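You operate a simulated robot arm through the tools that you are given. There is no shell and no other tool. Be economical: measure what you need, move in short steps, check, and stop when the job is done.

You run a simulated two-armed robot. Do the job below in one go: nothing can be reset, and whatever is moved stays where it is left.

## Task
Pick up the brown bottle with black cap with one hand, pass it to the other hand and put it on the back of the dark bench. Set down upright: brown bottle with black cap.

The check looks at the end state, three seconds after you hand in, the way a careful person would. Anything else that was tipped, shoved, dropped, spilled or broken makes it a failure. A push-on lid holds only when it is set on centred and level and pressed home; a screw cap is set on level and turned clockwise until tight.

## Robot
Two 7-joint arms with two-finger parallel grippers on one trunk, on a base that drives. Base frame: it is fixed to the floor where the robot stands at the start and does not move with it; the origin is under the middle of the robot, x ahead of it, y to its left, z up. Units: mm, degrees, N and s.
The left shoulder is at the start at [60, 189, 603], the right one opposite. With the tool pointing down near the work surface each hand reaches from about 100 to 620 mm from the robot's upright axis, wherever it stands, measured 20 degrees to its own side. Places, roughly: back of the dark bench [1100, 700, 900]. Payload 3.43 kg a hand.
Tool frame (each hand has its own): the origin (TCP) lies between the finger pads and is the grasp point; the fingertips stand 30 mm ahead of it; z points along the fingers, y is the line along which they close. The gripper opens to 94 mm. The fingers are 28 mm wide and 10 mm thick; the gripper's body (50 by 96 mm) begins 55 mm behind the TCP.
Orientation is that of the tool frame in the base frame, as [roll, pitch, yaw] about the fixed x, y, z axes, in that order (R = Rz(yaw) Ry(pitch) Rx(roll)). With the fingers straight down and closing along the base's y, the tool's x points along the base's -x, its y along +y and its z along -z.

## Interface
- The arms move only by the tool servo_tool. It takes "left_series", "right_series" or both (then of equal length, played together; a hand with none holds still); each is a list of rows, each an object (a shift or turn left out is 0, a gripper value left out holds the last) with "turn": the turn, a rotation vector about the tool's x, y, z in degrees, a list of three; "linear": the shift along the tool's x, y, z in m, a list of three; "hand": the closure, from 0 (fully open) to 1 (shut). In form: [{"turn": [wx, wy, wz], "linear": [dx, dy, dz], "hand": hand}, ...]. A call has 1 to 12 rows; each row shifts and turns the commanded pose from where the row before left it, along the tool's axes as they then stand. A row lasts 0.2 s, in which the tool goes at most 50 mm and 8.6 degrees; a call with a longer step from one row to the next is refused whole, and so is a gripper value outside its range. Where a pose cannot be reached the arm comes as near as it can. A force on the tool above 40 N (or 10 N above the force at the start of the call, whichever is more), or a blocked arm, ends the call early, and 0.2 s more pass. The fingers move at their own pace (about 153 mm/s each) and stop on an object; they squeeze with about 31 N. The grip force told is the motor's: it shows also when the fingers shut on nothing. Time passes only in rows, and 0.2 s behind the last, so rows that do not move let the fingers close. The reply holds the time, the measured pose of the TCP, the force on the tool along the base axes, the opening and the grip force, in the units named above and with some noise, with the torque about the TCP (base axes, N m) and any sound that the robot's microphone picked up, and new pictures: "pictures" is both (left out), scene, wrist or none (wrist: the cameras of the hands that moved).
- Cameras (640 x 400 px; columns grow to the right, rows downward): "scene" is now at [4.2, 2.6, 1136]; the picture's right is [0.00, -1.00, 0.00], its down [-0.89, -0.00, -0.46] and it looks along [0.46, 0.00, -0.89] (base axes); focal length 265 px, centre (320, 200). "left" rides on the left gripper at [76, -14, -102] in its tool frame; the picture's right is [0.18, 0.98, 0.00], its down [-0.75, 0.14, -0.64] and it looks along [-0.63, 0.12, 0.77] (tool axes); focal length 243 px, centre (320, 200). "right" rides on the right gripper at [76, 14, -103] in its tool frame; the picture's right is [-0.18, 0.98, 0.00], its down [-0.75, -0.14, -0.64] and it looks along [-0.63, -0.12, 0.77] (tool axes); focal length 243 px, centre (320, 200). There is no depth. A picture from a camera that has moved, and an enlarged one, comes with that camera's place and axes in the base frame and with its lens.
- slide_trunk(by): slides the trunk up (or, below 0, down) by that many mm; the arms and the scene camera ride with it, the base frame stays. It gives what a move gives, with no picture.
- steer(legs): drives the robot by 1 to 6 legs, each [ahead, left, turn to the left] in mm, mm and degrees, along the robot's own axes; the way and the turn of a leg run together, so that a leg with both is an arc; at most 1500 mm and 180 degrees a leg. The arms and the cameras ride along, it lands a little off, and it stops where it bumps. It gives what a move gives, and a new picture of the scene camera.
- aim_head(pan, tilt): turns the head with the scene camera to pan (to the left, within 86 degrees either way) and tilt (down, from -29 to 69), counted from straight ahead of the robot. It gives what a move gives, and a new picture of the scene camera.
- enlarge(camera, box): a new picture of the part [left, top, right, bottom] of that camera's present view, enlarged. The clock stands still meanwhile.
- hand_in(): hands the job in; it is judged then, once.

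Work in short steps. Places have to be worked out from the pictures, the camera data and where the tool is seen: move nearer, look again, correct. Check each grasp and each placing, and mend what went wrong. You have 120 turns and 260 pictures in all, those below and enlarged ones among them. Open the grippers and draw the arms clear of the work before you hand the job in, unless the task says otherwise; then end with one line.

The tools are called after "Emit:" as name(argument=value, ...) on one line, values as JSON. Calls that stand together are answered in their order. servo_tool: Moves the arms, as the interface text tells. Its arguments: {"type":"object","properties":{"left_series":{"type":"array","items":{"type":"object","properties":{"turn":{"type":"array","items":{"type":"number"}},"linear":{"type":"array","items":{"type":"number"}},"hand":{"type":"number"}}}},"right_series":{"type":"array","items":{"type":"object","properties":{"turn":{"type":"array","items":{"type":"number"}},"linear":{"type":"array","items":{"type":"number"}},"hand":{"type":"number"}}}},"pictures":{"type":"string","enum":["both","scene","wrist","none"]}},"required":[]} The other tools are called the same way: slide_trunk (by) slides the trunk up or down; steer (legs) drives the base; aim_head (pan, tilt) turns the head that bears the scene camera; enlarge (camera, box) takes an enlarged picture of a part of a camera's view; hand_in () hands the job in.

At the start:

```text
time: 0.0
left_eef_pos: [305.1, 171.6, 437.1]
left_ee_rot: [-180.0, 0.0, 180.0]
left_contact_force: [0.5, 0.4, -0.8]
left_wrist_torque: [-0.02, -0.03, -0.02]
left_width: 93.8
left_gripper_force: 0.1
right_eef_pos: [283.7, -34.9, 411.9]
right_ee_rot: [180.0, 0.0, 180.0]
right_contact_force: [0.3, -0.8, 1.0]
right_wrist_torque: [-0.03, 0.0, -0.03]
right_width: 94.1
right_gripper_force: 0.2
trunk travel left (down, up): [-275.0, 715.0]
robot x, y, heading: [-0.1, 0.9, -0.0]
head pan, tilt: [0.1, 62.7]
```

scene: 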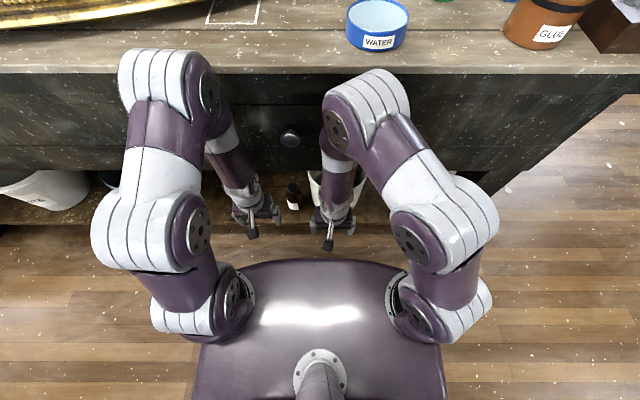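
right: 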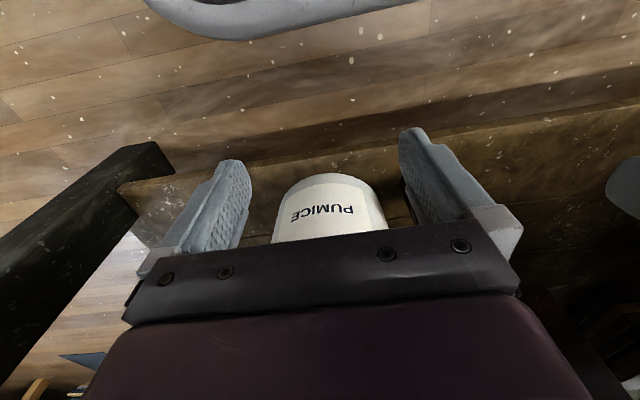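
left: 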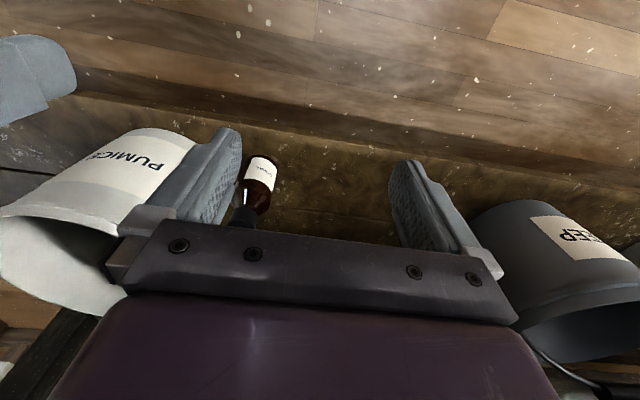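

The bottle stands on the low shelf under the bench, seen between the hands. I'll enlarge it in both cameras, then look around with the head.

Emit:
enlarge(camera="scene", box=[220, 130, 380, 230])

Emit:
enlarge(camera="left", box=[180, 100, 340, 260])

Emit:
aim_head(pan=30, tilt=20)

```text
4.00 times, centred on (300, 180) of scene
camera zoom: at [4.2, 2.6, 1136.0], right [0.0, -1.0, 0.0], down [-0.89, 0.0, -0.46], along [0.46, 0.0, -0.89], focal length 1060 px, centre (400, 280)
```

zoom: 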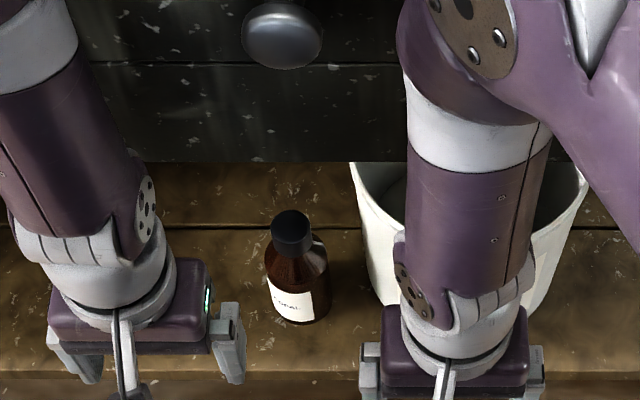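

```text
2.50 times, centred on (260, 180) of left
camera zoom: at [226.6, 158.5, 539.5], right [-0.18, 0.98, 0.0], down [0.75, 0.14, 0.64], along [0.63, 0.12, -0.77], focal length 606 px, centre (470, 250)
```

zoom: 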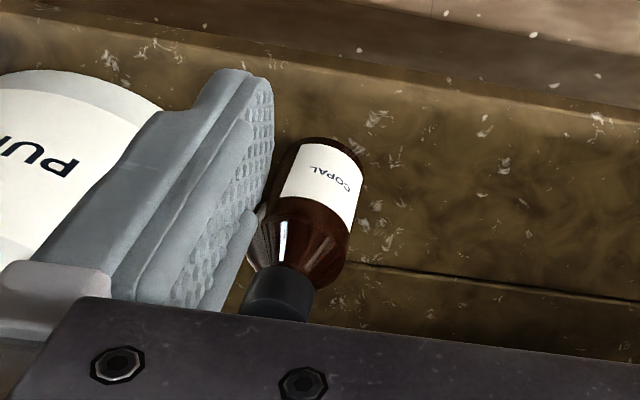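

```text
time: 1.1
left_eef_pos: [303.7, 171.9, 438.5]
left_ee_rot: [179.9, 0.0, 179.9]
left_contact_force: [-0.1, -0.3, 0.5]
left_wrist_torque: [-0.03, -0.02, 0.0]
left_width: 94.3
left_gripper_force: 0.0
right_eef_pos: [282.8, -34.6, 411.7]
right_ee_rot: [-180.0, 0.0, -180.0]
right_contact_force: [0.0, -1.0, -0.4]
right_wrist_torque: [0.0, 0.0, 0.0]
right_width: 94.1
right_gripper_force: 0.1
trunk travel left (down, up): [-275.0, 715.0]
robot x, y, heading: [-0.1, 1.5, 0.0]
head pan, tilt: [30.0, 20.0]
camera scene: at [21.4, 49.1, 1197.1], right [0.5, -0.87, 0.0], down [-0.3, -0.17, -0.94], along [0.81, 0.47, -0.34], focal length 265 px, centre (320, 200)
```

scene: 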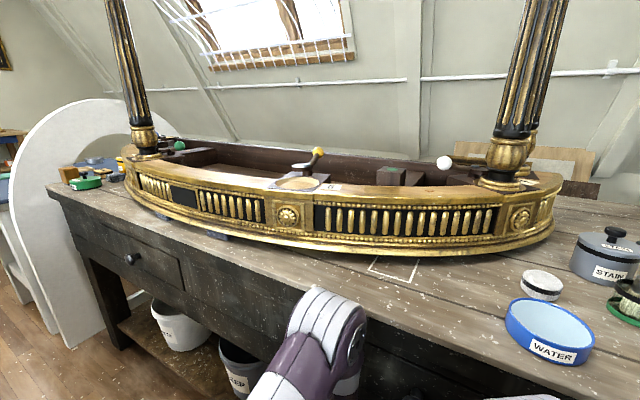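

Bench top is at z≈885 and the bottle is near [470, 101, 160..310] on the low shelf. Now I look around for the put-down place.

Emit:
aim_head(pan=-40, tilt=20)

Emit:
aim_head(pan=80, tilt=20)

Emit:
aim_head(pan=0, tilt=15)

```text
time: 2.5
left_eef_pos: [303.9, 172.9, 438.8]
left_ee_rot: [-180.0, -0.1, -179.9]
left_contact_force: [0.5, 0.3, 0.0]
left_wrist_torque: [0.01, -0.02, -0.05]
left_width: 93.7
left_gripper_force: 0.0
right_eef_pos: [284.1, -35.1, 411.4]
right_ee_rot: [-180.0, 0.0, -180.0]
right_contact_force: [0.4, -0.1, 0.2]
right_wrist_torque: [0.02, 0.01, 0.02]
right_width: 94.0
right_gripper_force: 0.0
trunk travel left (down, up): [-275.0, 715.0]
robot x, y, heading: [1.3, -0.8, 0.1]
head pan, tilt: [-40.0, 20.0]
camera scene: at [12.1, -57.3, 1197.2], right [-0.64, -0.77, 0.0], down [-0.26, 0.22, -0.94], along [0.72, -0.6, -0.34], focal length 265 px, centre (320, 200)
```

scene: 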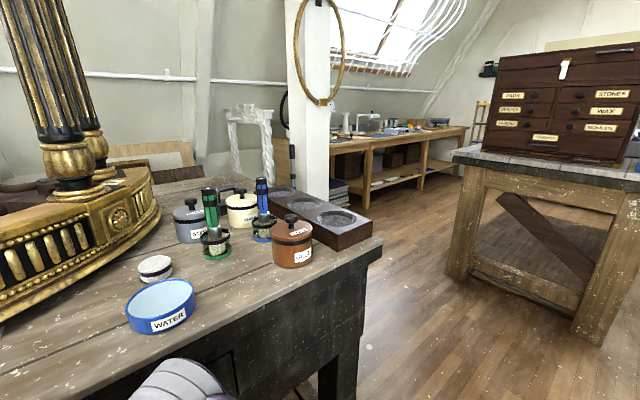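

```text
time: 4.5
left_eef_pos: [304.0, 173.0, 438.3]
left_ee_rot: [180.0, 0.0, -180.0]
left_contact_force: [0.4, 0.8, -0.8]
left_wrist_torque: [-0.02, 0.02, -0.01]
left_width: 93.9
left_gripper_force: 0.0
right_eef_pos: [284.3, -35.4, 410.7]
right_ee_rot: [179.9, 0.0, -179.9]
right_contact_force: [0.5, -0.7, -0.7]
right_wrist_torque: [0.03, 0.0, -0.02]
right_width: 93.9
right_gripper_force: 0.1
trunk travel left (down, up): [-275.0, 715.0]
robot x, y, heading: [-3.1, -0.7, -0.2]
head pan, tilt: [80.0, 20.0]
camera scene: at [-43.1, 94.2, 1197.2], right [0.98, -0.17, 0.0], down [-0.06, -0.34, -0.94], along [0.16, 0.93, -0.34], focal length 265 px, centre (320, 200)
```

scene: 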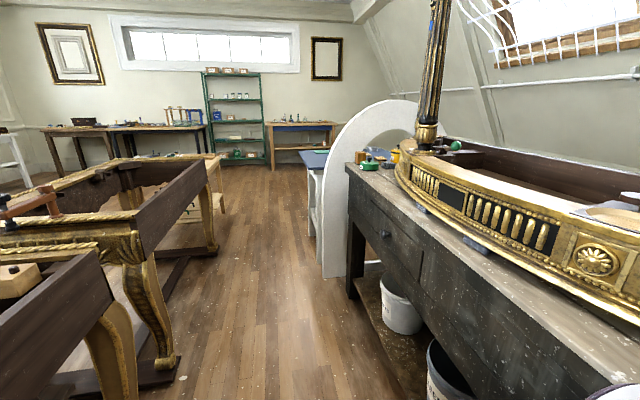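

```text
time: 6.0
left_eef_pos: [303.4, 172.7, 438.8]
left_ee_rot: [180.0, 0.0, 180.0]
left_contact_force: [0.4, 0.8, 0.1]
left_wrist_torque: [0.03, -0.02, 0.0]
left_width: 93.9
left_gripper_force: 0.0
right_eef_pos: [284.5, -35.5, 410.9]
right_ee_rot: [-179.9, 0.0, -179.9]
right_contact_force: [0.2, 0.0, -0.2]
right_wrist_torque: [0.0, 0.0, 0.03]
right_width: 94.2
right_gripper_force: 0.0
trunk travel left (down, up): [-275.0, 715.0]
robot x, y, heading: [1.9, 1.2, -0.2]
head pan, tilt: [0.0, 15.0]
camera scene: at [34.1, 2.6, 1205.4], right [0.0, -1.0, 0.0], down [-0.26, 0.0, -0.97], along [0.97, 0.0, -0.26], focal length 265 px, centre (320, 200)
```

scene: 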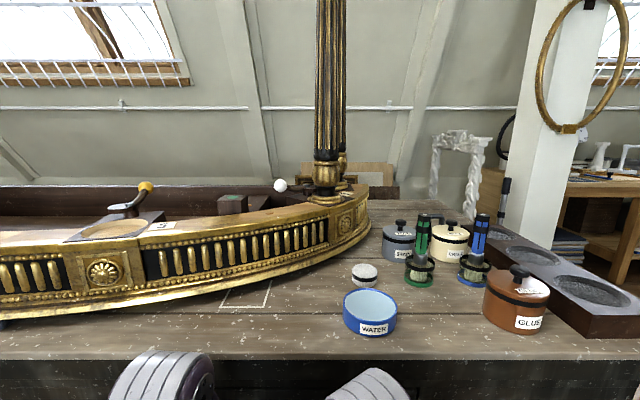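

The bench is the weathered dark one in front; its back lies behind the gilded piece. I back off and raise the trunk to see what is there.

Emit:
steer(legs=[[-300, 0, 0]])

Emit:
slide_trunk(by=600)

Emit:
aim_head(pan=25, tilt=35)

```text
time: 8.1
left_eef_pos: [4.7, 172.7, 437.9]
left_ee_rot: [180.0, 0.0, 179.9]
left_contact_force: [0.2, 0.8, -0.2]
left_wrist_torque: [0.05, 0.02, -0.01]
left_width: 94.0
left_gripper_force: 0.0
right_eef_pos: [-15.5, -35.7, 412.5]
right_ee_rot: [180.0, 0.0, 179.9]
right_contact_force: [1.2, 0.2, 0.1]
right_wrist_torque: [0.0, 0.01, 0.04]
right_width: 94.1
right_gripper_force: 0.0
trunk travel left (down, up): [-275.0, 715.0]
robot x, y, heading: [-298.2, -0.1, -0.1]
head pan, tilt: [0.0, 15.0]
camera scene: at [-265.4, 2.5, 1205.4], right [0.0, -1.0, 0.0], down [-0.26, 0.0, -0.97], along [0.97, 0.0, -0.26], focal length 265 px, centre (320, 200)
```

scene: 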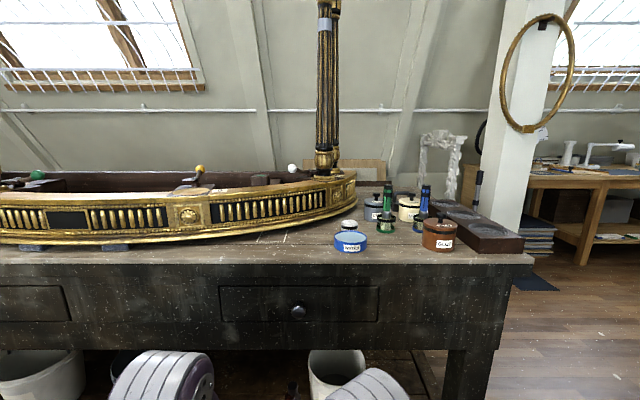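

```text
refused: 600 is not a number from -400 to 400
```

```text
time: 9.0
left_eef_pos: [3.9, 173.2, 437.8]
left_ee_rot: [-180.0, 0.0, -180.0]
left_contact_force: [0.5, -0.6, -0.1]
left_wrist_torque: [0.0, 0.0, 0.01]
left_width: 93.7
left_gripper_force: 0.1
right_eef_pos: [-15.5, -35.2, 411.9]
right_ee_rot: [-180.0, 0.0, -180.0]
right_contact_force: [0.5, 0.8, 0.0]
right_wrist_torque: [0.01, 0.01, -0.03]
right_width: 94.1
right_gripper_force: 0.1
trunk travel left (down, up): [-275.0, 715.0]
robot x, y, heading: [-301.4, 0.6, 0.1]
head pan, tilt: [25.0, 35.0]
camera scene: at [-278.8, 39.7, 1173.4], right [0.42, -0.91, 0.0], down [-0.52, -0.24, -0.82], along [0.74, 0.35, -0.57], focal length 265 px, centre (320, 200)
```

scene: 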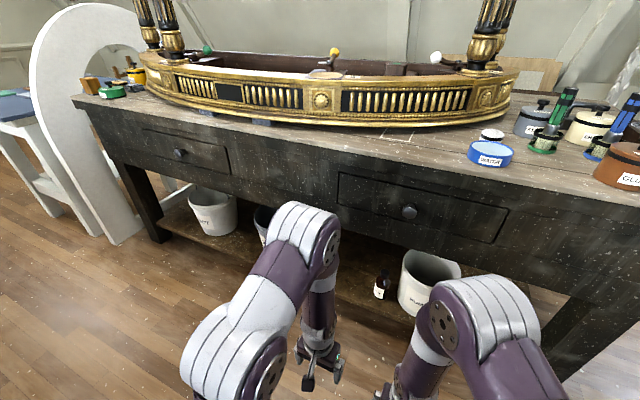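

Emit:
slide_trunk(by=400)

Emit:
slide_trunk(by=300)

Emit:
aim_head(pan=28, tilt=35)

```text
time: 12.8
left_eef_pos: [4.4, 173.1, 837.9]
left_ee_rot: [179.9, 0.1, -179.9]
left_contact_force: [-0.6, 0.4, -0.5]
left_wrist_torque: [0.03, 0.0, -0.02]
left_width: 94.1
left_gripper_force: 0.1
right_eef_pos: [-15.3, -35.9, 812.1]
right_ee_rot: [179.9, 0.0, -180.0]
right_contact_force: [-0.9, 0.5, 0.8]
right_wrist_torque: [-0.04, -0.01, -0.02]
right_width: 94.0
right_gripper_force: 0.0
trunk travel left (down, up): [-675.0, 315.0]
robot x, y, heading: [-297.7, -0.5, 0.2]
head pan, tilt: [25.0, 35.0]
```

```text
time: 15.8
left_eef_pos: [5.6, 172.6, 1137.9]
left_ee_rot: [180.0, 0.0, -180.0]
left_contact_force: [-0.7, -0.4, 0.4]
left_wrist_torque: [0.0, 0.02, -0.02]
left_width: 94.1
left_gripper_force: 0.0
right_eef_pos: [-15.4, -35.9, 1110.8]
right_ee_rot: [180.0, 0.0, -180.0]
right_contact_force: [-1.3, 1.1, 0.4]
right_wrist_torque: [0.01, -0.01, 0.01]
right_width: 93.8
right_gripper_force: 0.1
trunk travel left (down, up): [-975.0, 15.0]
robot x, y, heading: [-300.5, -2.8, 0.2]
head pan, tilt: [25.0, 35.0]
```

```text
time: 16.4
left_eef_pos: [4.3, 173.4, 1137.4]
left_ee_rot: [180.0, -0.1, -180.0]
left_contact_force: [-0.1, -0.2, -0.5]
left_wrist_torque: [-0.03, 0.02, 0.03]
left_width: 93.9
left_gripper_force: 0.0
right_eef_pos: [-15.3, -34.8, 1111.0]
right_ee_rot: [179.9, 0.0, 180.0]
right_contact_force: [-0.1, -0.1, 0.6]
right_wrist_torque: [0.03, -0.03, 0.0]
right_width: 94.3
right_gripper_force: 0.1
trunk travel left (down, up): [-975.0, 15.0]
robot x, y, heading: [-301.0, -1.4, -0.2]
head pan, tilt: [28.0, 35.0]
camera scene: at [-280.8, 43.9, 1873.4], right [0.47, -0.88, 0.0], down [-0.51, -0.27, -0.82], along [0.72, 0.38, -0.57], focal length 265 px, centre (320, 200)
```

scene: 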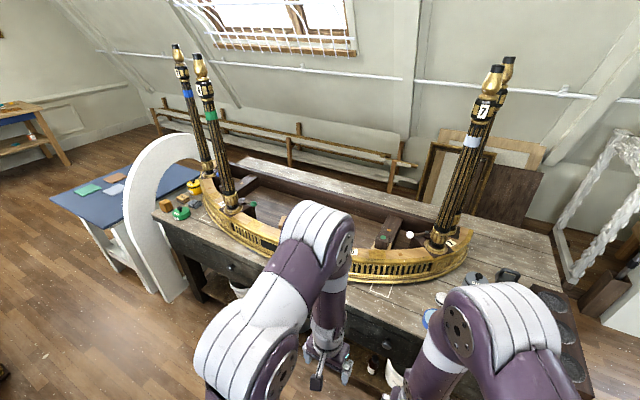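

The place is the strip behind the upturned table apron. I check the strip and whether there is floor space behind the bench.

Emit:
enlarge(camera="scene", box=[200, 120, 560, 300])

Emit:
aim_head(pan=-5, tilt=30)

Emit:
aim_head(pan=0, tilt=69)

```text
1.78 times, centred on (380, 210) of scene
camera zoom: at [-280.8, 43.9, 1873.4], right [0.47, -0.88, 0.0], down [-0.51, -0.27, -0.82], along [0.72, 0.38, -0.57], focal length 471 px, centre (213, 182)
```

zoom: 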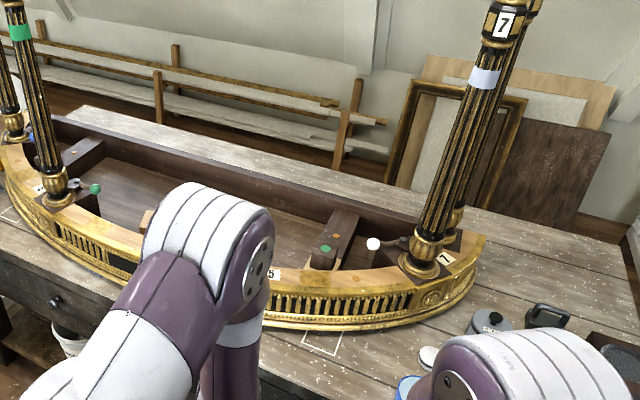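

```text
time: 17.4
left_eef_pos: [3.1, 172.3, 1138.3]
left_ee_rot: [-179.9, 0.0, 179.9]
left_contact_force: [-0.1, 0.4, -0.4]
left_wrist_torque: [-0.01, 0.01, 0.0]
left_width: 94.3
left_gripper_force: 0.0
right_eef_pos: [-15.1, -35.0, 1111.4]
right_ee_rot: [-180.0, 0.0, 180.0]
right_contact_force: [-0.3, -0.9, 1.0]
right_wrist_torque: [0.0, 0.0, -0.03]
right_width: 94.0
right_gripper_force: 0.0
trunk travel left (down, up): [-975.0, 15.0]
robot x, y, heading: [-301.6, -2.4, 0.2]
head pan, tilt: [-5.0, 30.0]
camera scene: at [-268.6, -5.2, 1881.1], right [-0.09, -1.0, 0.0], down [-0.5, 0.04, -0.87], along [0.86, -0.07, -0.5], focal length 265 px, centre (320, 200)
```

scene: 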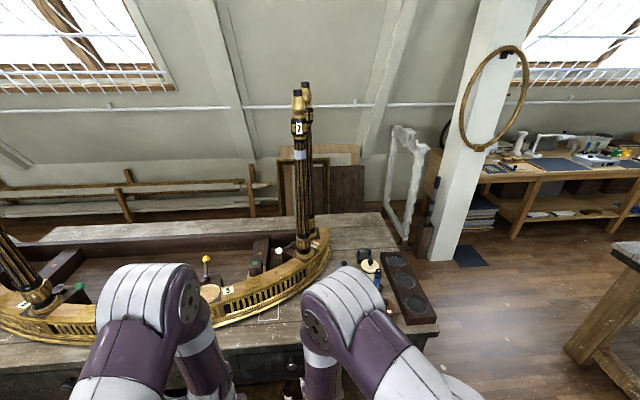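

```text
time: 18.5
left_eef_pos: [3.7, 172.2, 1137.9]
left_ee_rot: [-179.9, 0.0, -180.0]
left_contact_force: [0.7, 0.5, 0.3]
left_wrist_torque: [-0.02, -0.01, 0.0]
left_width: 94.0
left_gripper_force: 0.0
right_eef_pos: [-15.7, -35.7, 1111.9]
right_ee_rot: [-179.9, 0.0, -179.9]
right_contact_force: [-0.3, 0.5, 0.9]
right_wrist_torque: [0.04, 0.0, 0.01]
right_width: 94.0
right_gripper_force: 0.1
trunk travel left (down, up): [-975.0, 15.0]
robot x, y, heading: [-301.4, -0.4, -0.1]
head pan, tilt: [0.0, 68.8]
camera scene: at [-302.7, 2.6, 1829.7], right [0.0, -1.0, 0.0], down [-0.93, 0.0, -0.36], along [0.36, 0.0, -0.93], focal length 265 px, centre (320, 200)
```

scene: 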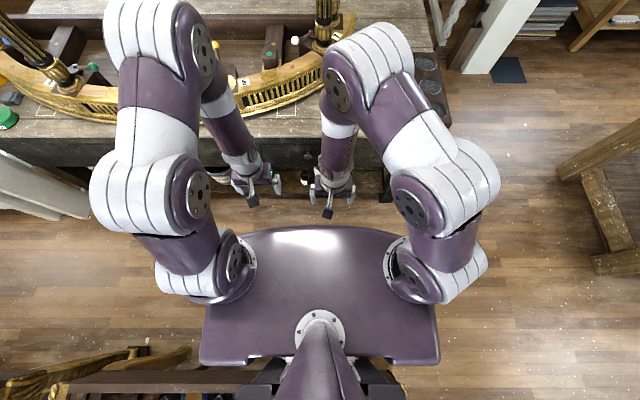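

There is wide floor space behind the bench (back edge x≈1250, wall racks x>2500), so I can drive around the right end and place from behind. First the pick: trunk back down, then tilt the left hand forward while clear of the bench.

Emit:
slide_trunk(by=-400)

Emit:
slide_trunk(by=-400)

Emit:
servo_tool(left_series=[{"turn": [0, -8.5, 0]}, {"turn": [0, -8.5, 0]}, {"turn": [0, -8.5, 0]}, {"turn": [0, -8.5, 0]}, {"turn": [0, -8.5, 0]}, {"turn": [0, -8.5, 0]}, {"turn": [0, -8.5, 0]}, {"turn": [0, -5.5, 0]}], pictures="both")

```text
time: 22.3
left_eef_pos: [5.2, 173.7, 738.4]
left_ee_rot: [179.9, 0.0, 180.0]
left_contact_force: [-0.7, -0.9, -0.4]
left_wrist_torque: [-0.03, 0.01, -0.02]
left_width: 93.9
left_gripper_force: 0.1
right_eef_pos: [-17.1, -34.5, 713.2]
right_ee_rot: [-180.0, 0.0, -180.0]
right_contact_force: [0.9, -0.4, 0.4]
right_wrist_torque: [0.01, -0.02, 0.02]
right_width: 93.9
right_gripper_force: 0.1
trunk travel left (down, up): [-575.0, 415.0]
robot x, y, heading: [-299.9, -1.6, 0.1]
head pan, tilt: [0.0, 68.8]
```

```text
time: 26.1
left_eef_pos: [4.3, 172.0, 338.3]
left_ee_rot: [179.9, 0.0, -180.0]
left_contact_force: [-0.1, 0.2, 0.4]
left_wrist_torque: [0.02, 0.01, 0.02]
left_width: 93.8
left_gripper_force: 0.1
right_eef_pos: [-15.6, -34.4, 311.1]
right_ee_rot: [180.0, 0.0, -180.0]
right_contact_force: [0.7, -0.4, 0.1]
right_wrist_torque: [-0.03, -0.03, 0.01]
right_width: 93.8
right_gripper_force: 0.0
trunk travel left (down, up): [-175.0, 815.0]
robot x, y, heading: [-299.2, -1.6, -0.1]
head pan, tilt: [0.0, 68.8]
```

```text
time: 27.7
left_eef_pos: [82.1, 156.2, 385.9]
left_ee_rot: [-173.1, 68.2, -173.7]
left_contact_force: [0.6, -0.5, 0.3]
left_wrist_torque: [-0.02, 0.01, 0.04]
left_width: 93.7
left_gripper_force: 0.0
right_eef_pos: [-16.1, -34.9, 311.5]
right_ee_rot: [179.9, 0.0, -180.0]
right_contact_force: [0.1, 0.2, -0.9]
right_wrist_torque: [0.02, 0.02, 0.0]
right_width: 94.0
right_gripper_force: 0.0
trunk travel left (down, up): [-175.0, 815.0]
robot x, y, heading: [-302.4, -2.1, 0.2]
head pan, tilt: [0.0, 68.8]
stopped in row 7 (left hand): the arm was blocked; the commanded pose is now the measured one
camera scene: at [-302.9, 2.6, 1029.7], right [0.0, -1.0, 0.0], down [-0.93, 0.0, -0.36], along [0.36, 0.0, -0.93], focal length 265 px, centre (320, 200)
camera left: at [-41.1, 141.4, 352.4], right [-0.07, 0.97, -0.21], down [-0.32, 0.18, 0.93], along [0.95, 0.13, 0.3], focal length 243 px, centre (320, 200)
```

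scene: 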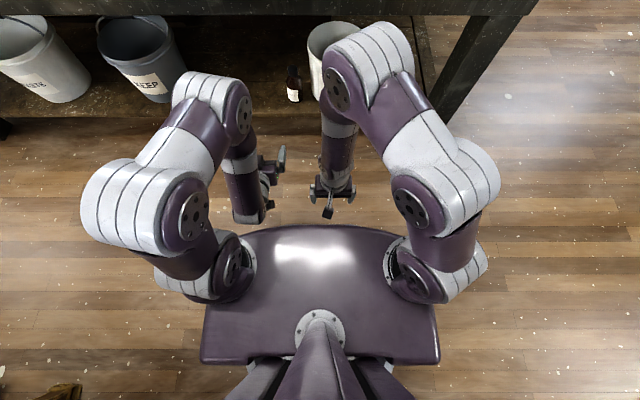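
left: 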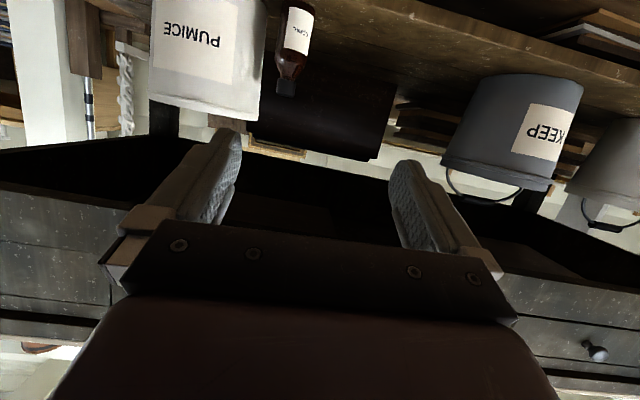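

The arm ran into a joint limit while folded close. I ease the tilt back to about 50° and extend the hand forward.

Emit:
servo_tool(left_series=[{"turn": [0, 6, 2.8]}, {"turn": [0, 6, 0]}, {"turn": [0, 6, 0]}, {"linear": [-0.029, 0, 0.0345]}, {"linear": [-0.029, 0, 0.0345]}, {"linear": [-0.029, 0, 0.0345]}, {"linear": [-0.029, 0, 0.0345]}], pictures="wrist")

```text
time: 29.3
left_eef_pos: [263.0, 152.9, 386.2]
left_ee_rot: [-180.0, 50.2, 178.6]
left_contact_force: [0.0, -0.7, 0.6]
left_wrist_torque: [-0.01, 0.03, -0.02]
left_width: 93.9
left_gripper_force: 0.1
right_eef_pos: [-15.6, -34.4, 312.1]
right_ee_rot: [-180.0, 0.0, -179.9]
right_contact_force: [-0.3, -0.2, -0.1]
right_wrist_torque: [-0.03, -0.02, 0.0]
right_width: 93.9
right_gripper_force: 0.0
trunk travel left (down, up): [-175.0, 815.0]
robot x, y, heading: [-300.0, 0.8, -0.1]
head pan, tilt: [0.0, 68.8]
camera left: at [134.8, 142.1, 393.0], right [-0.1, 0.99, -0.14], down [-0.01, 0.14, 0.99], along [1.0, 0.1, 0.0], focal length 243 px, centre (320, 200)
```

left: 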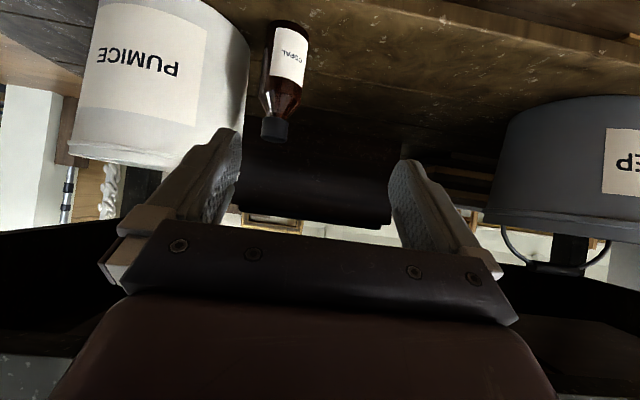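

Bottle works out at x≈468, y≈101, shelf z≈165, body ø≈50 up to z≈245, cap top ≈320. I lower the left hand to z≈215 at y≈104 and narrow the fingers, still well in front.

Emit:
servo_tool(left_series=[{"linear": [0.0378, -0.0098, 0.0082], "hand": 0.26}, {"linear": [0.0378, -0.0098, 0.0082]}, {"linear": [0.0378, -0.0098, 0.0082]}, {"linear": [0.0378, -0.0098, 0.0082]}, {"linear": [0.0378, -0.0098, 0.0082]}], pictures="both")

```text
time: 30.5
left_eef_pos: [173.3, 106.6, 214.2]
left_ee_rot: [180.0, 50.5, 178.8]
left_contact_force: [-0.6, 0.3, 0.1]
left_wrist_torque: [0.0, 0.0, -0.03]
left_width: 69.7
left_gripper_force: 0.1
right_eef_pos: [-16.8, -34.8, 312.3]
right_ee_rot: [180.0, 0.0, 180.0]
right_contact_force: [1.3, -0.1, 0.9]
right_wrist_torque: [0.01, 0.01, 0.01]
right_width: 93.9
right_gripper_force: 0.0
trunk travel left (down, up): [-175.0, 815.0]
robot x, y, heading: [-301.5, 0.5, 0.0]
head pan, tilt: [0.0, 68.8]
camera scene: at [-302.8, 2.6, 1029.7], right [0.0, -1.0, 0.0], down [-0.93, 0.0, -0.36], along [0.36, 0.0, -0.93], focal length 265 px, centre (320, 200)
camera left: at [44.5, 95.2, 219.9], right [-0.1, 0.99, -0.14], down [-0.01, 0.14, 0.99], along [1.0, 0.1, 0.0], focal length 243 px, centre (320, 200)
```

scene: 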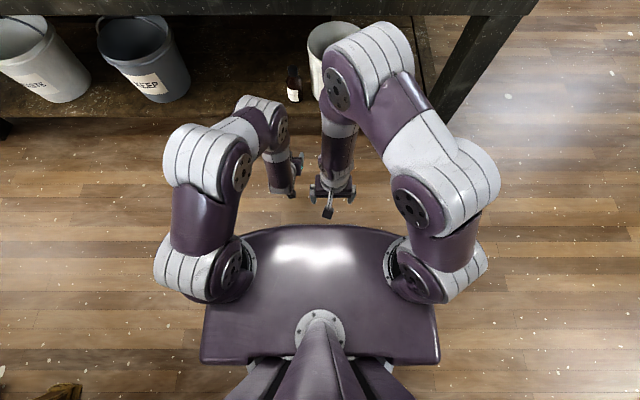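
left: 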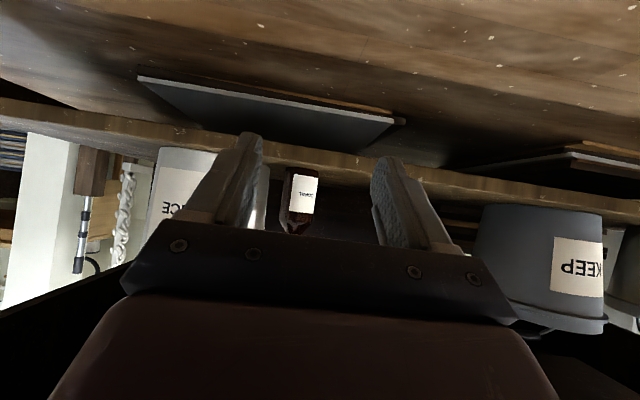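

I drive 200 mm ahead (right elbow keeps 100 mm more clearance than at the start), then look.

Emit:
steer(legs=[[200, 0, 0]])

Emit:
enlarge(camera="left", box=[160, 0, 480, 260])

```text
time: 32.1
left_eef_pos: [376.7, 102.8, 214.7]
left_ee_rot: [179.9, 50.4, 178.5]
left_contact_force: [-0.7, -0.4, 0.2]
left_wrist_torque: [0.01, -0.04, -0.01]
left_width: 69.8
left_gripper_force: 0.0
right_eef_pos: [188.5, -37.5, 312.6]
right_ee_rot: [-180.0, 0.0, 179.9]
right_contact_force: [-0.2, 0.4, 1.4]
right_wrist_torque: [-0.01, 0.0, 0.0]
right_width: 94.3
right_gripper_force: 0.0
trunk travel left (down, up): [-175.0, 815.0]
robot x, y, heading: [-97.5, -2.9, -0.0]
head pan, tilt: [0.0, 68.8]
camera scene: at [-99.3, 2.1, 1029.7], right [0.0, -1.0, 0.0], down [-0.93, 0.0, -0.36], along [0.36, 0.0, -0.93], focal length 265 px, centre (320, 200)
```

scene: 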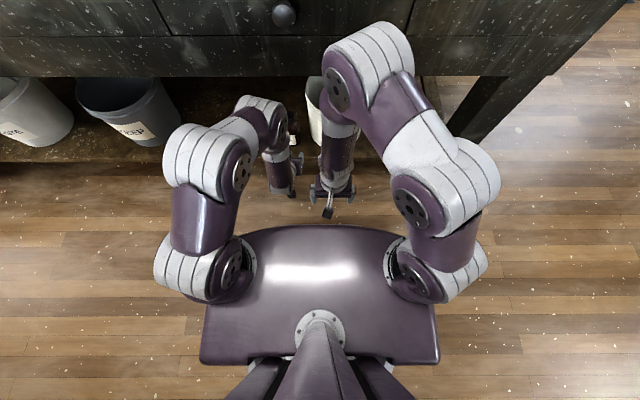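

```text
1.54 times, centred on (320, 130) of left
camera zoom: at [248.5, 93.4, 220.2], right [-0.09, 0.99, -0.14], down [-0.01, 0.14, 0.99], along [1.0, 0.09, 0.0], focal length 373 px, centre (320, 308)
```

zoom: 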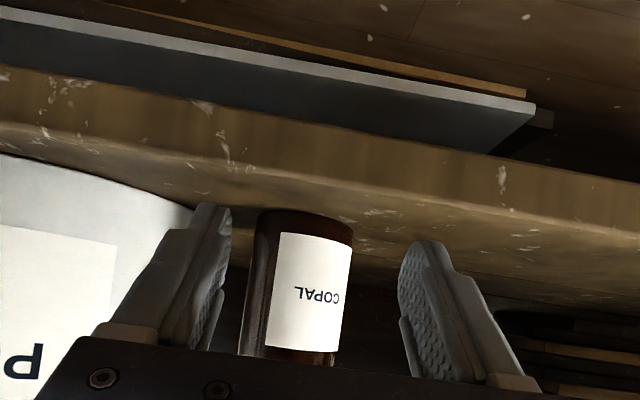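

Bottle axis reads y≈97 with the fingers straddling it; I advance 91 mm with a slight shift and rise, then look before closing.

Emit:
servo_tool(left_series=[{"linear": [-0.0158, -0.0008, 0.0165]}, {"linear": [-0.0158, -0.0008, 0.0165]}, {"linear": [-0.0158, -0.0008, 0.0165]}, {"linear": [-0.0158, -0.0008, 0.0165]}], pictures="both")

```text
time: 33.1
left_eef_pos: [467.7, 99.2, 221.4]
left_ee_rot: [179.9, 50.3, 178.5]
left_contact_force: [-0.6, -0.3, 0.4]
left_wrist_torque: [-0.01, 0.03, 0.01]
left_width: 69.8
left_gripper_force: 0.1
right_eef_pos: [187.5, -37.2, 311.2]
right_ee_rot: [180.0, 0.1, 179.8]
right_contact_force: [0.1, 0.3, 0.4]
right_wrist_torque: [0.0, -0.01, -0.01]
right_width: 93.6
right_gripper_force: 0.0
trunk travel left (down, up): [-175.0, 815.0]
robot x, y, heading: [-97.8, 1.1, -0.3]
head pan, tilt: [0.0, 68.8]
camera scene: at [-99.2, 2.1, 1029.7], right [0.0, -1.0, 0.0], down [-0.93, 0.0, -0.36], along [0.36, 0.0, -0.93], focal length 265 px, centre (320, 200)
camera left: at [339.1, 88.1, 227.5], right [-0.09, 0.99, -0.14], down [-0.01, 0.14, 0.99], along [1.0, 0.09, 0.0], focal length 243 px, centre (320, 200)
```

scene: 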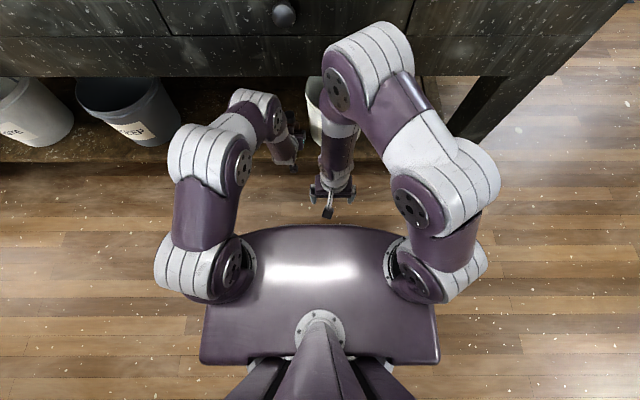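
left: 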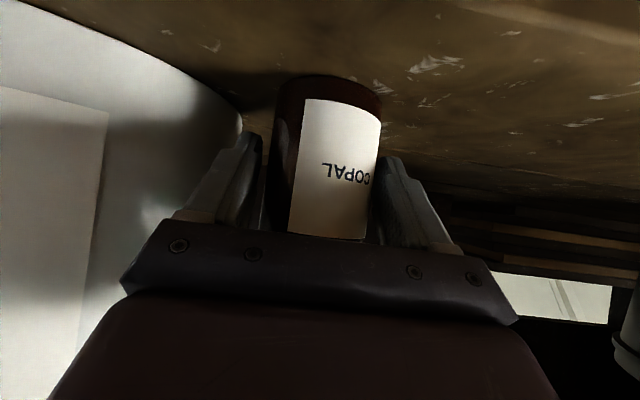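

The bottle is centred between the fingers; close and let it settle.

Emit:
servo_tool(left_series=[{"hand": 0.4}, {"hand": 0.6}, {"hand": 1}, {"hand": 1}, {"hand": 1}], pictures="wrist")

```text
time: 34.3
left_eef_pos: [468.0, 97.7, 221.3]
left_ee_rot: [180.0, 50.4, 178.5]
left_contact_force: [0.2, 1.0, 0.1]
left_wrist_torque: [-0.01, -0.05, 0.03]
left_width: 62.7
left_gripper_force: 31.2
right_eef_pos: [187.8, -36.8, 311.2]
right_ee_rot: [-180.0, 0.1, 179.9]
right_contact_force: [-0.3, -0.2, -2.0]
right_wrist_torque: [0.03, -0.01, 0.02]
right_width: 94.1
right_gripper_force: 0.0
trunk travel left (down, up): [-175.0, 815.0]
robot x, y, heading: [-93.3, 2.0, -0.5]
head pan, tilt: [0.0, 68.8]
camera left: at [338.8, 88.1, 227.5], right [-0.09, 0.99, -0.14], down [-0.01, 0.14, 0.99], along [1.0, 0.09, 0.0], focal length 243 px, centre (320, 200)
```

left: 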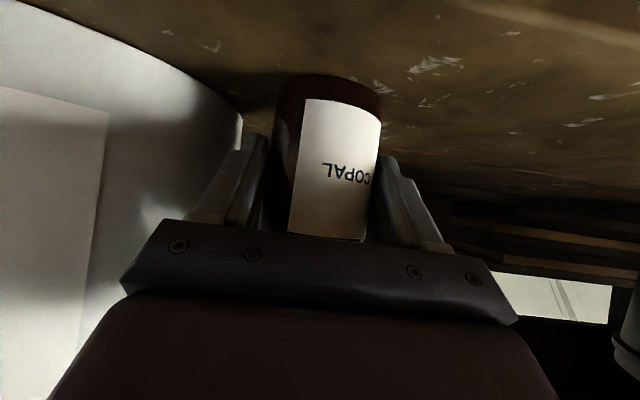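

Gripped at 62.7 mm with 31 N. Lift straight up 50 mm, then check.

Emit:
servo_tool(left_series=[{"linear": [-0.0077, 0, -0.0064]}, {"linear": [-0.0154, 0, -0.0128]}, {"linear": [-0.0154, 0, -0.0128]}], pictures="wrist")

```text
time: 35.1
left_eef_pos: [466.4, 97.4, 271.1]
left_ee_rot: [-180.0, 50.3, 178.5]
left_contact_force: [0.4, -0.2, -4.4]
left_wrist_torque: [0.02, 0.04, -0.04]
left_width: 62.8
left_gripper_force: 30.8
right_eef_pos: [187.7, -37.0, 310.7]
right_ee_rot: [179.9, -0.1, 179.8]
right_contact_force: [-0.2, 0.6, 0.0]
right_wrist_torque: [-0.04, 0.01, 0.03]
right_width: 93.7
right_gripper_force: 0.0
trunk travel left (down, up): [-175.0, 815.0]
robot x, y, heading: [-96.0, -4.2, -0.1]
head pan, tilt: [0.0, 68.8]
camera left: at [338.4, 87.2, 276.7], right [-0.09, 0.99, -0.14], down [-0.01, 0.14, 0.99], along [1.0, 0.09, 0.0], focal length 243 px, centre (320, 200)
```

left: 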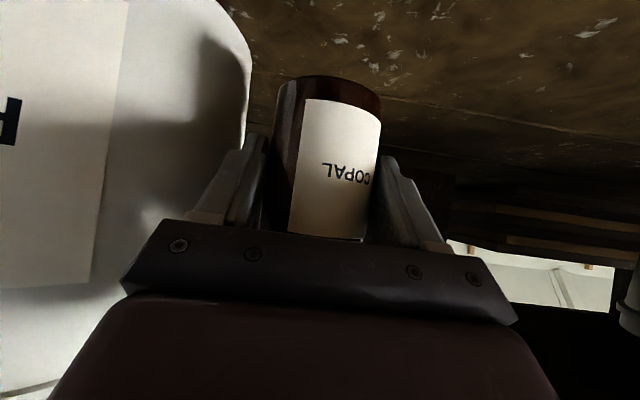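

Lifted (~0.45 kg). Drive back 200 mm, out from under the bench.

Emit:
steer(legs=[[-200, 0, 0]])

Emit:
slide_trunk(by=200)

Emit:
aim_head(pan=0, tilt=60)

```text
time: 36.7
left_eef_pos: [267.6, 96.4, 270.6]
left_ee_rot: [-179.9, 50.3, 178.1]
left_contact_force: [-0.4, 0.7, -3.3]
left_wrist_torque: [-0.02, 0.05, 0.01]
left_width: 62.6
left_gripper_force: 31.1
right_eef_pos: [-12.7, -37.6, 311.9]
right_ee_rot: [-180.0, -0.1, 179.5]
right_contact_force: [0.3, -0.3, -0.9]
right_wrist_torque: [-0.02, -0.02, -0.02]
right_width: 94.0
right_gripper_force: 0.1
trunk travel left (down, up): [-175.0, 815.0]
robot x, y, heading: [-294.3, 2.6, -0.7]
head pan, tilt: [0.0, 68.8]
camera scene: at [-299.6, 3.6, 1029.7], right [-0.01, -1.0, 0.0], down [-0.93, 0.01, -0.36], along [0.36, 0.0, -0.93], focal length 265 px, centre (320, 200)
```

scene: 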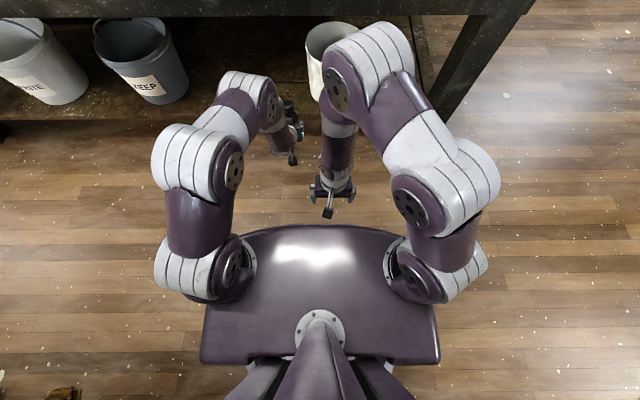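

```text
time: 38.9
left_eef_pos: [267.2, 97.5, 470.4]
left_ee_rot: [180.0, 50.3, 178.2]
left_contact_force: [-0.9, -0.4, -2.4]
left_wrist_torque: [0.01, 0.05, 0.02]
left_width: 62.1
left_gripper_force: 31.0
right_eef_pos: [-13.9, -36.2, 511.6]
right_ee_rot: [180.0, 0.0, 179.5]
right_contact_force: [0.3, 0.2, 0.1]
right_wrist_torque: [-0.01, 0.03, -0.01]
right_width: 94.1
right_gripper_force: 0.1
trunk travel left (down, up): [-375.0, 615.0]
robot x, y, heading: [-296.2, -1.9, -0.5]
head pan, tilt: [0.0, 68.8]
```

```text
time: 39.6
left_eef_pos: [267.7, 97.0, 470.7]
left_ee_rot: [179.9, 50.3, 178.1]
left_contact_force: [-0.9, 0.4, -3.3]
left_wrist_torque: [0.03, 0.03, 0.04]
left_width: 62.3
left_gripper_force: 30.8
right_eef_pos: [-12.5, -37.0, 510.7]
right_ee_rot: [180.0, -0.1, 179.5]
right_contact_force: [-0.5, 0.5, 0.3]
right_wrist_torque: [0.03, -0.02, -0.02]
right_width: 94.0
right_gripper_force: 0.1
trunk travel left (down, up): [-375.0, 615.0]
robot x, y, heading: [-297.9, 1.5, -0.5]
head pan, tilt: [0.0, 60.0]
camera scene: at [-288.9, 3.5, 1239.0], right [-0.01, -1.0, 0.0], down [-0.87, 0.01, -0.5], along [0.5, 0.0, -0.87], focal length 265 px, centre (320, 200)
```

scene: 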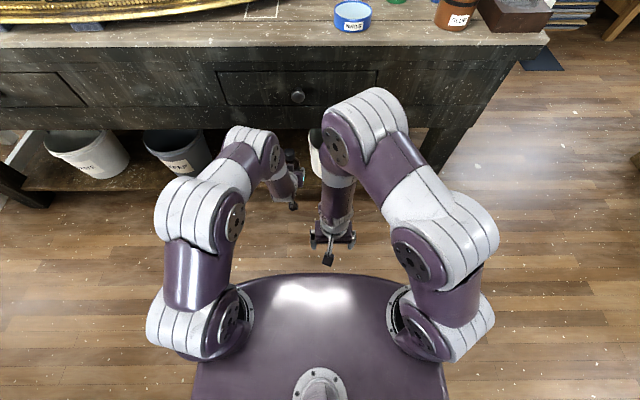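

Bottle is held; now I yaw the left hand clockwise about the vertical by ~59° so it comes from the left and leaves room for the right hand.

Emit:
servo_tool(left_series=[{"turn": [6.47, 0, 5.37]}, {"turn": [6.47, 0, 5.37]}, {"turn": [6.47, 0, 5.37]}, {"turn": [6.47, 0, 5.37]}, {"turn": [6.47, 0, 5.37]}, {"turn": [6.47, 0, 5.37]}, {"turn": [6.47, 0, 5.37]}], pictures="scene")

```text
time: 41.2
left_eef_pos: [268.5, 97.4, 472.0]
left_ee_rot: [-180.0, 50.3, 119.4]
left_contact_force: [-0.2, 0.2, -3.0]
left_wrist_torque: [0.06, 0.0, 0.0]
left_width: 62.2
left_gripper_force: 31.7
right_eef_pos: [-15.1, -36.8, 510.7]
right_ee_rot: [-180.0, -0.1, 179.4]
right_contact_force: [-0.6, 0.4, -0.1]
right_wrist_torque: [0.04, 0.01, 0.01]
right_width: 94.0
right_gripper_force: 0.0
trunk travel left (down, up): [-375.0, 615.0]
robot x, y, heading: [-297.0, -0.5, -0.4]
head pan, tilt: [0.0, 60.0]
camera scene: at [-288.7, 3.6, 1239.1], right [-0.01, -1.0, 0.0], down [-0.87, 0.01, -0.5], along [0.5, 0.0, -0.87], focal length 265 px, centre (320, 200)
```

scene: 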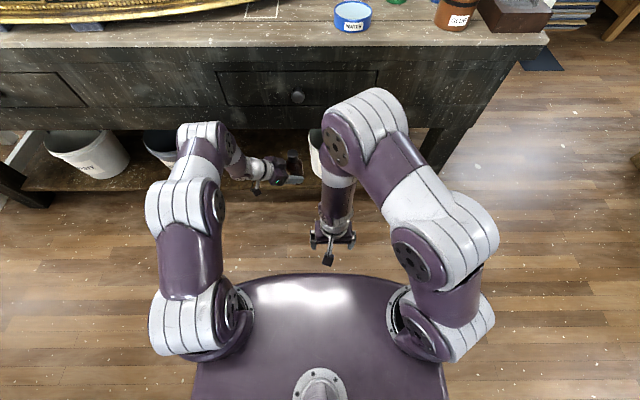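

Clear view now. Bring the bottle toward the middle (x≈183, y≈10) and raise the right hand to z≈640.

Emit:
servo_tool(left_series=[{"linear": [-0.0073, -0.0389, 0.0087]}, {"linear": [-0.0073, -0.0389, 0.0087]}, {"linear": [-0.0073, -0.0389, 0.0087]}], right_series=[{"linear": [0, 0, -0.043]}, {"linear": [0, 0, -0.043]}, {"linear": [0, 0, -0.043]}], pictures="both")

```text
time: 42.0
left_eef_pos: [183.6, 9.0, 470.9]
left_ee_rot: [179.9, 50.3, 119.3]
left_contact_force: [-0.2, -0.5, -3.0]
left_wrist_torque: [0.04, 0.04, -0.02]
left_width: 62.0
left_gripper_force: 30.5
right_eef_pos: [-15.7, -36.8, 638.6]
right_ee_rot: [180.0, 0.1, 179.5]
right_contact_force: [0.9, 0.0, 0.2]
right_wrist_torque: [0.02, 0.0, -0.01]
right_width: 93.9
right_gripper_force: 0.2
trunk travel left (down, up): [-375.0, 615.0]
robot x, y, heading: [-298.2, 0.3, -0.6]
head pan, tilt: [0.0, 60.0]
camera scene: at [-289.5, 3.0, 1239.0], right [-0.01, -1.0, 0.0], down [-0.87, 0.01, -0.5], along [0.5, 0.0, -0.87], focal length 265 px, centre (320, 200)
camera right: at [-90.6, -21.7, 740.7], right [0.19, 0.98, 0.0], down [0.75, -0.15, 0.64], along [0.63, -0.12, -0.77], focal length 243 px, centre (320, 200)
camera left: at [107.5, 113.6, 476.4], right [0.8, 0.58, -0.14], down [0.12, 0.08, 0.99], along [0.59, -0.81, 0.0], focal length 243 px, centre (320, 200)
```

scene: 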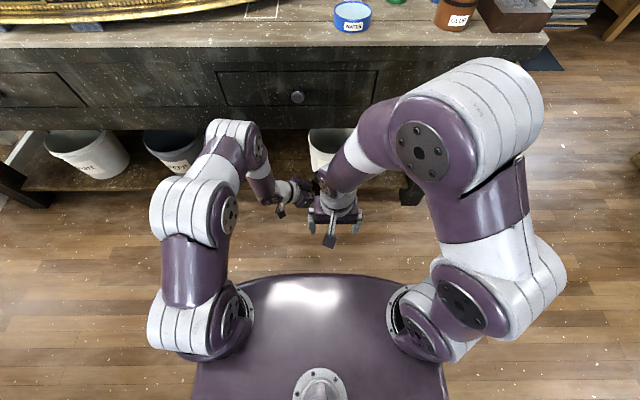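
right: 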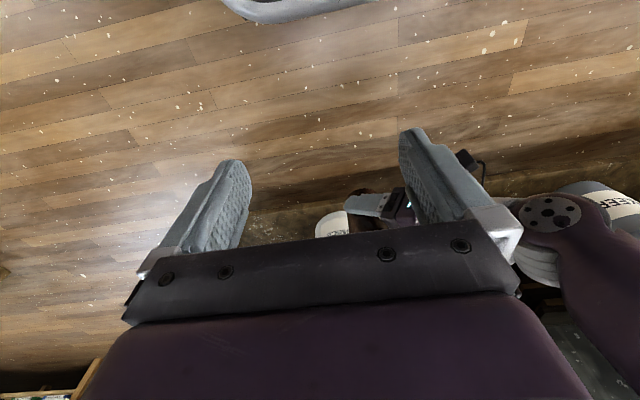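
left: 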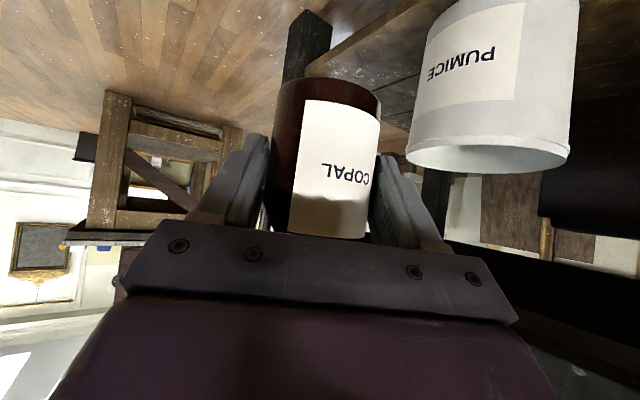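

Move the right hand ahead to x≈80, y≈9, to see the cap in its camera before going over it.

Emit:
servo_tool(right_series=[{"linear": [-0.032, 0.015, 0]}, {"linear": [-0.032, 0.015, 0]}, {"linear": [-0.032, 0.015, 0]}], pictures="both")

Emit:
enlarge(camera="right", box=[200, 100, 440, 260])

Emit:
enlarge(camera="scene", box=[240, 140, 400, 260])

```text
time: 42.8
left_eef_pos: [183.5, 9.8, 470.1]
left_ee_rot: [180.0, 50.3, 119.4]
left_contact_force: [-0.4, -0.3, -3.8]
left_wrist_torque: [0.02, 0.03, -0.04]
left_width: 62.0
left_gripper_force: 30.7
right_eef_pos: [84.5, 7.7, 640.5]
right_ee_rot: [180.0, -0.1, 179.5]
right_contact_force: [-0.9, 0.1, 0.3]
right_wrist_torque: [-0.01, 0.01, -0.01]
right_width: 94.0
right_gripper_force: 0.1
trunk travel left (down, up): [-375.0, 615.0]
robot x, y, heading: [-296.7, 0.2, -0.6]
head pan, tilt: [0.0, 60.0]
camera scene: at [-288.6, 3.6, 1239.0], right [-0.01, -1.0, 0.0], down [-0.87, 0.01, -0.5], along [0.5, 0.0, -0.87], focal length 265 px, centre (320, 200)
camera right: at [8.2, 21.8, 742.7], right [0.19, 0.98, 0.0], down [0.75, -0.15, 0.64], along [0.63, -0.12, -0.77], focal length 243 px, centre (320, 200)
```

scene: 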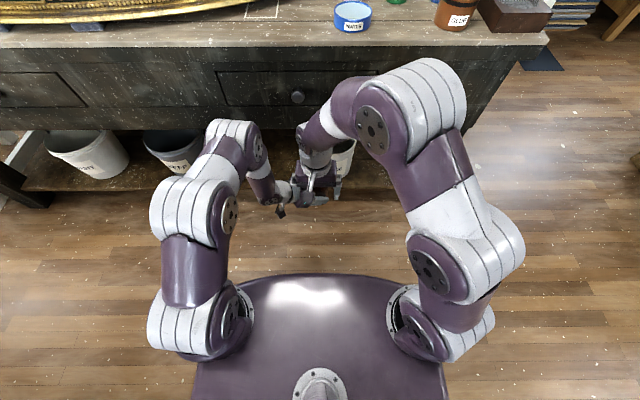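
right: 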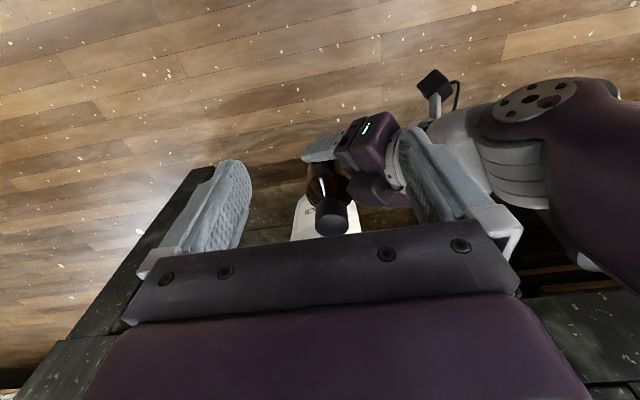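

```text
2.50 times, centred on (320, 180) of right
camera zoom: at [8.2, 21.8, 742.7], right [0.19, 0.98, 0.0], down [0.75, -0.15, 0.64], along [0.63, -0.12, -0.77], focal length 606 px, centre (320, 250)
```

zoom: 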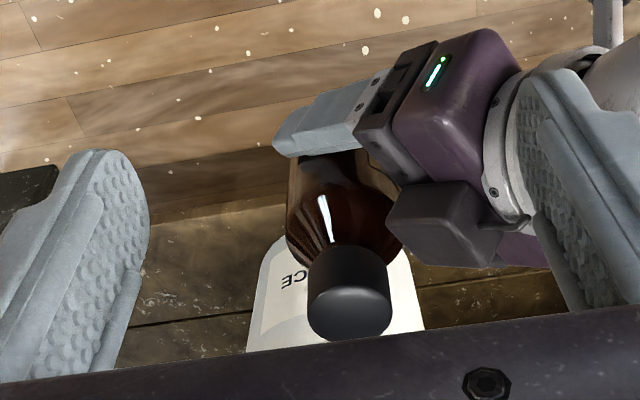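

```text
3.33 times, centred on (320, 200) of scene
camera zoom: at [-288.6, 3.6, 1239.0], right [-0.01, -1.0, 0.0], down [-0.87, 0.01, -0.5], along [0.5, 0.0, -0.87], focal length 883 px, centre (320, 200)
```

zoom: 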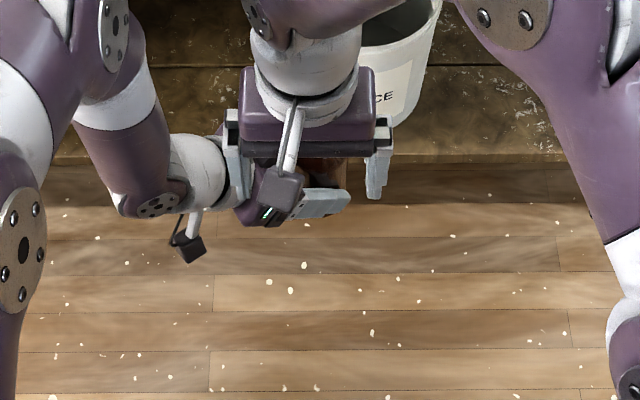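

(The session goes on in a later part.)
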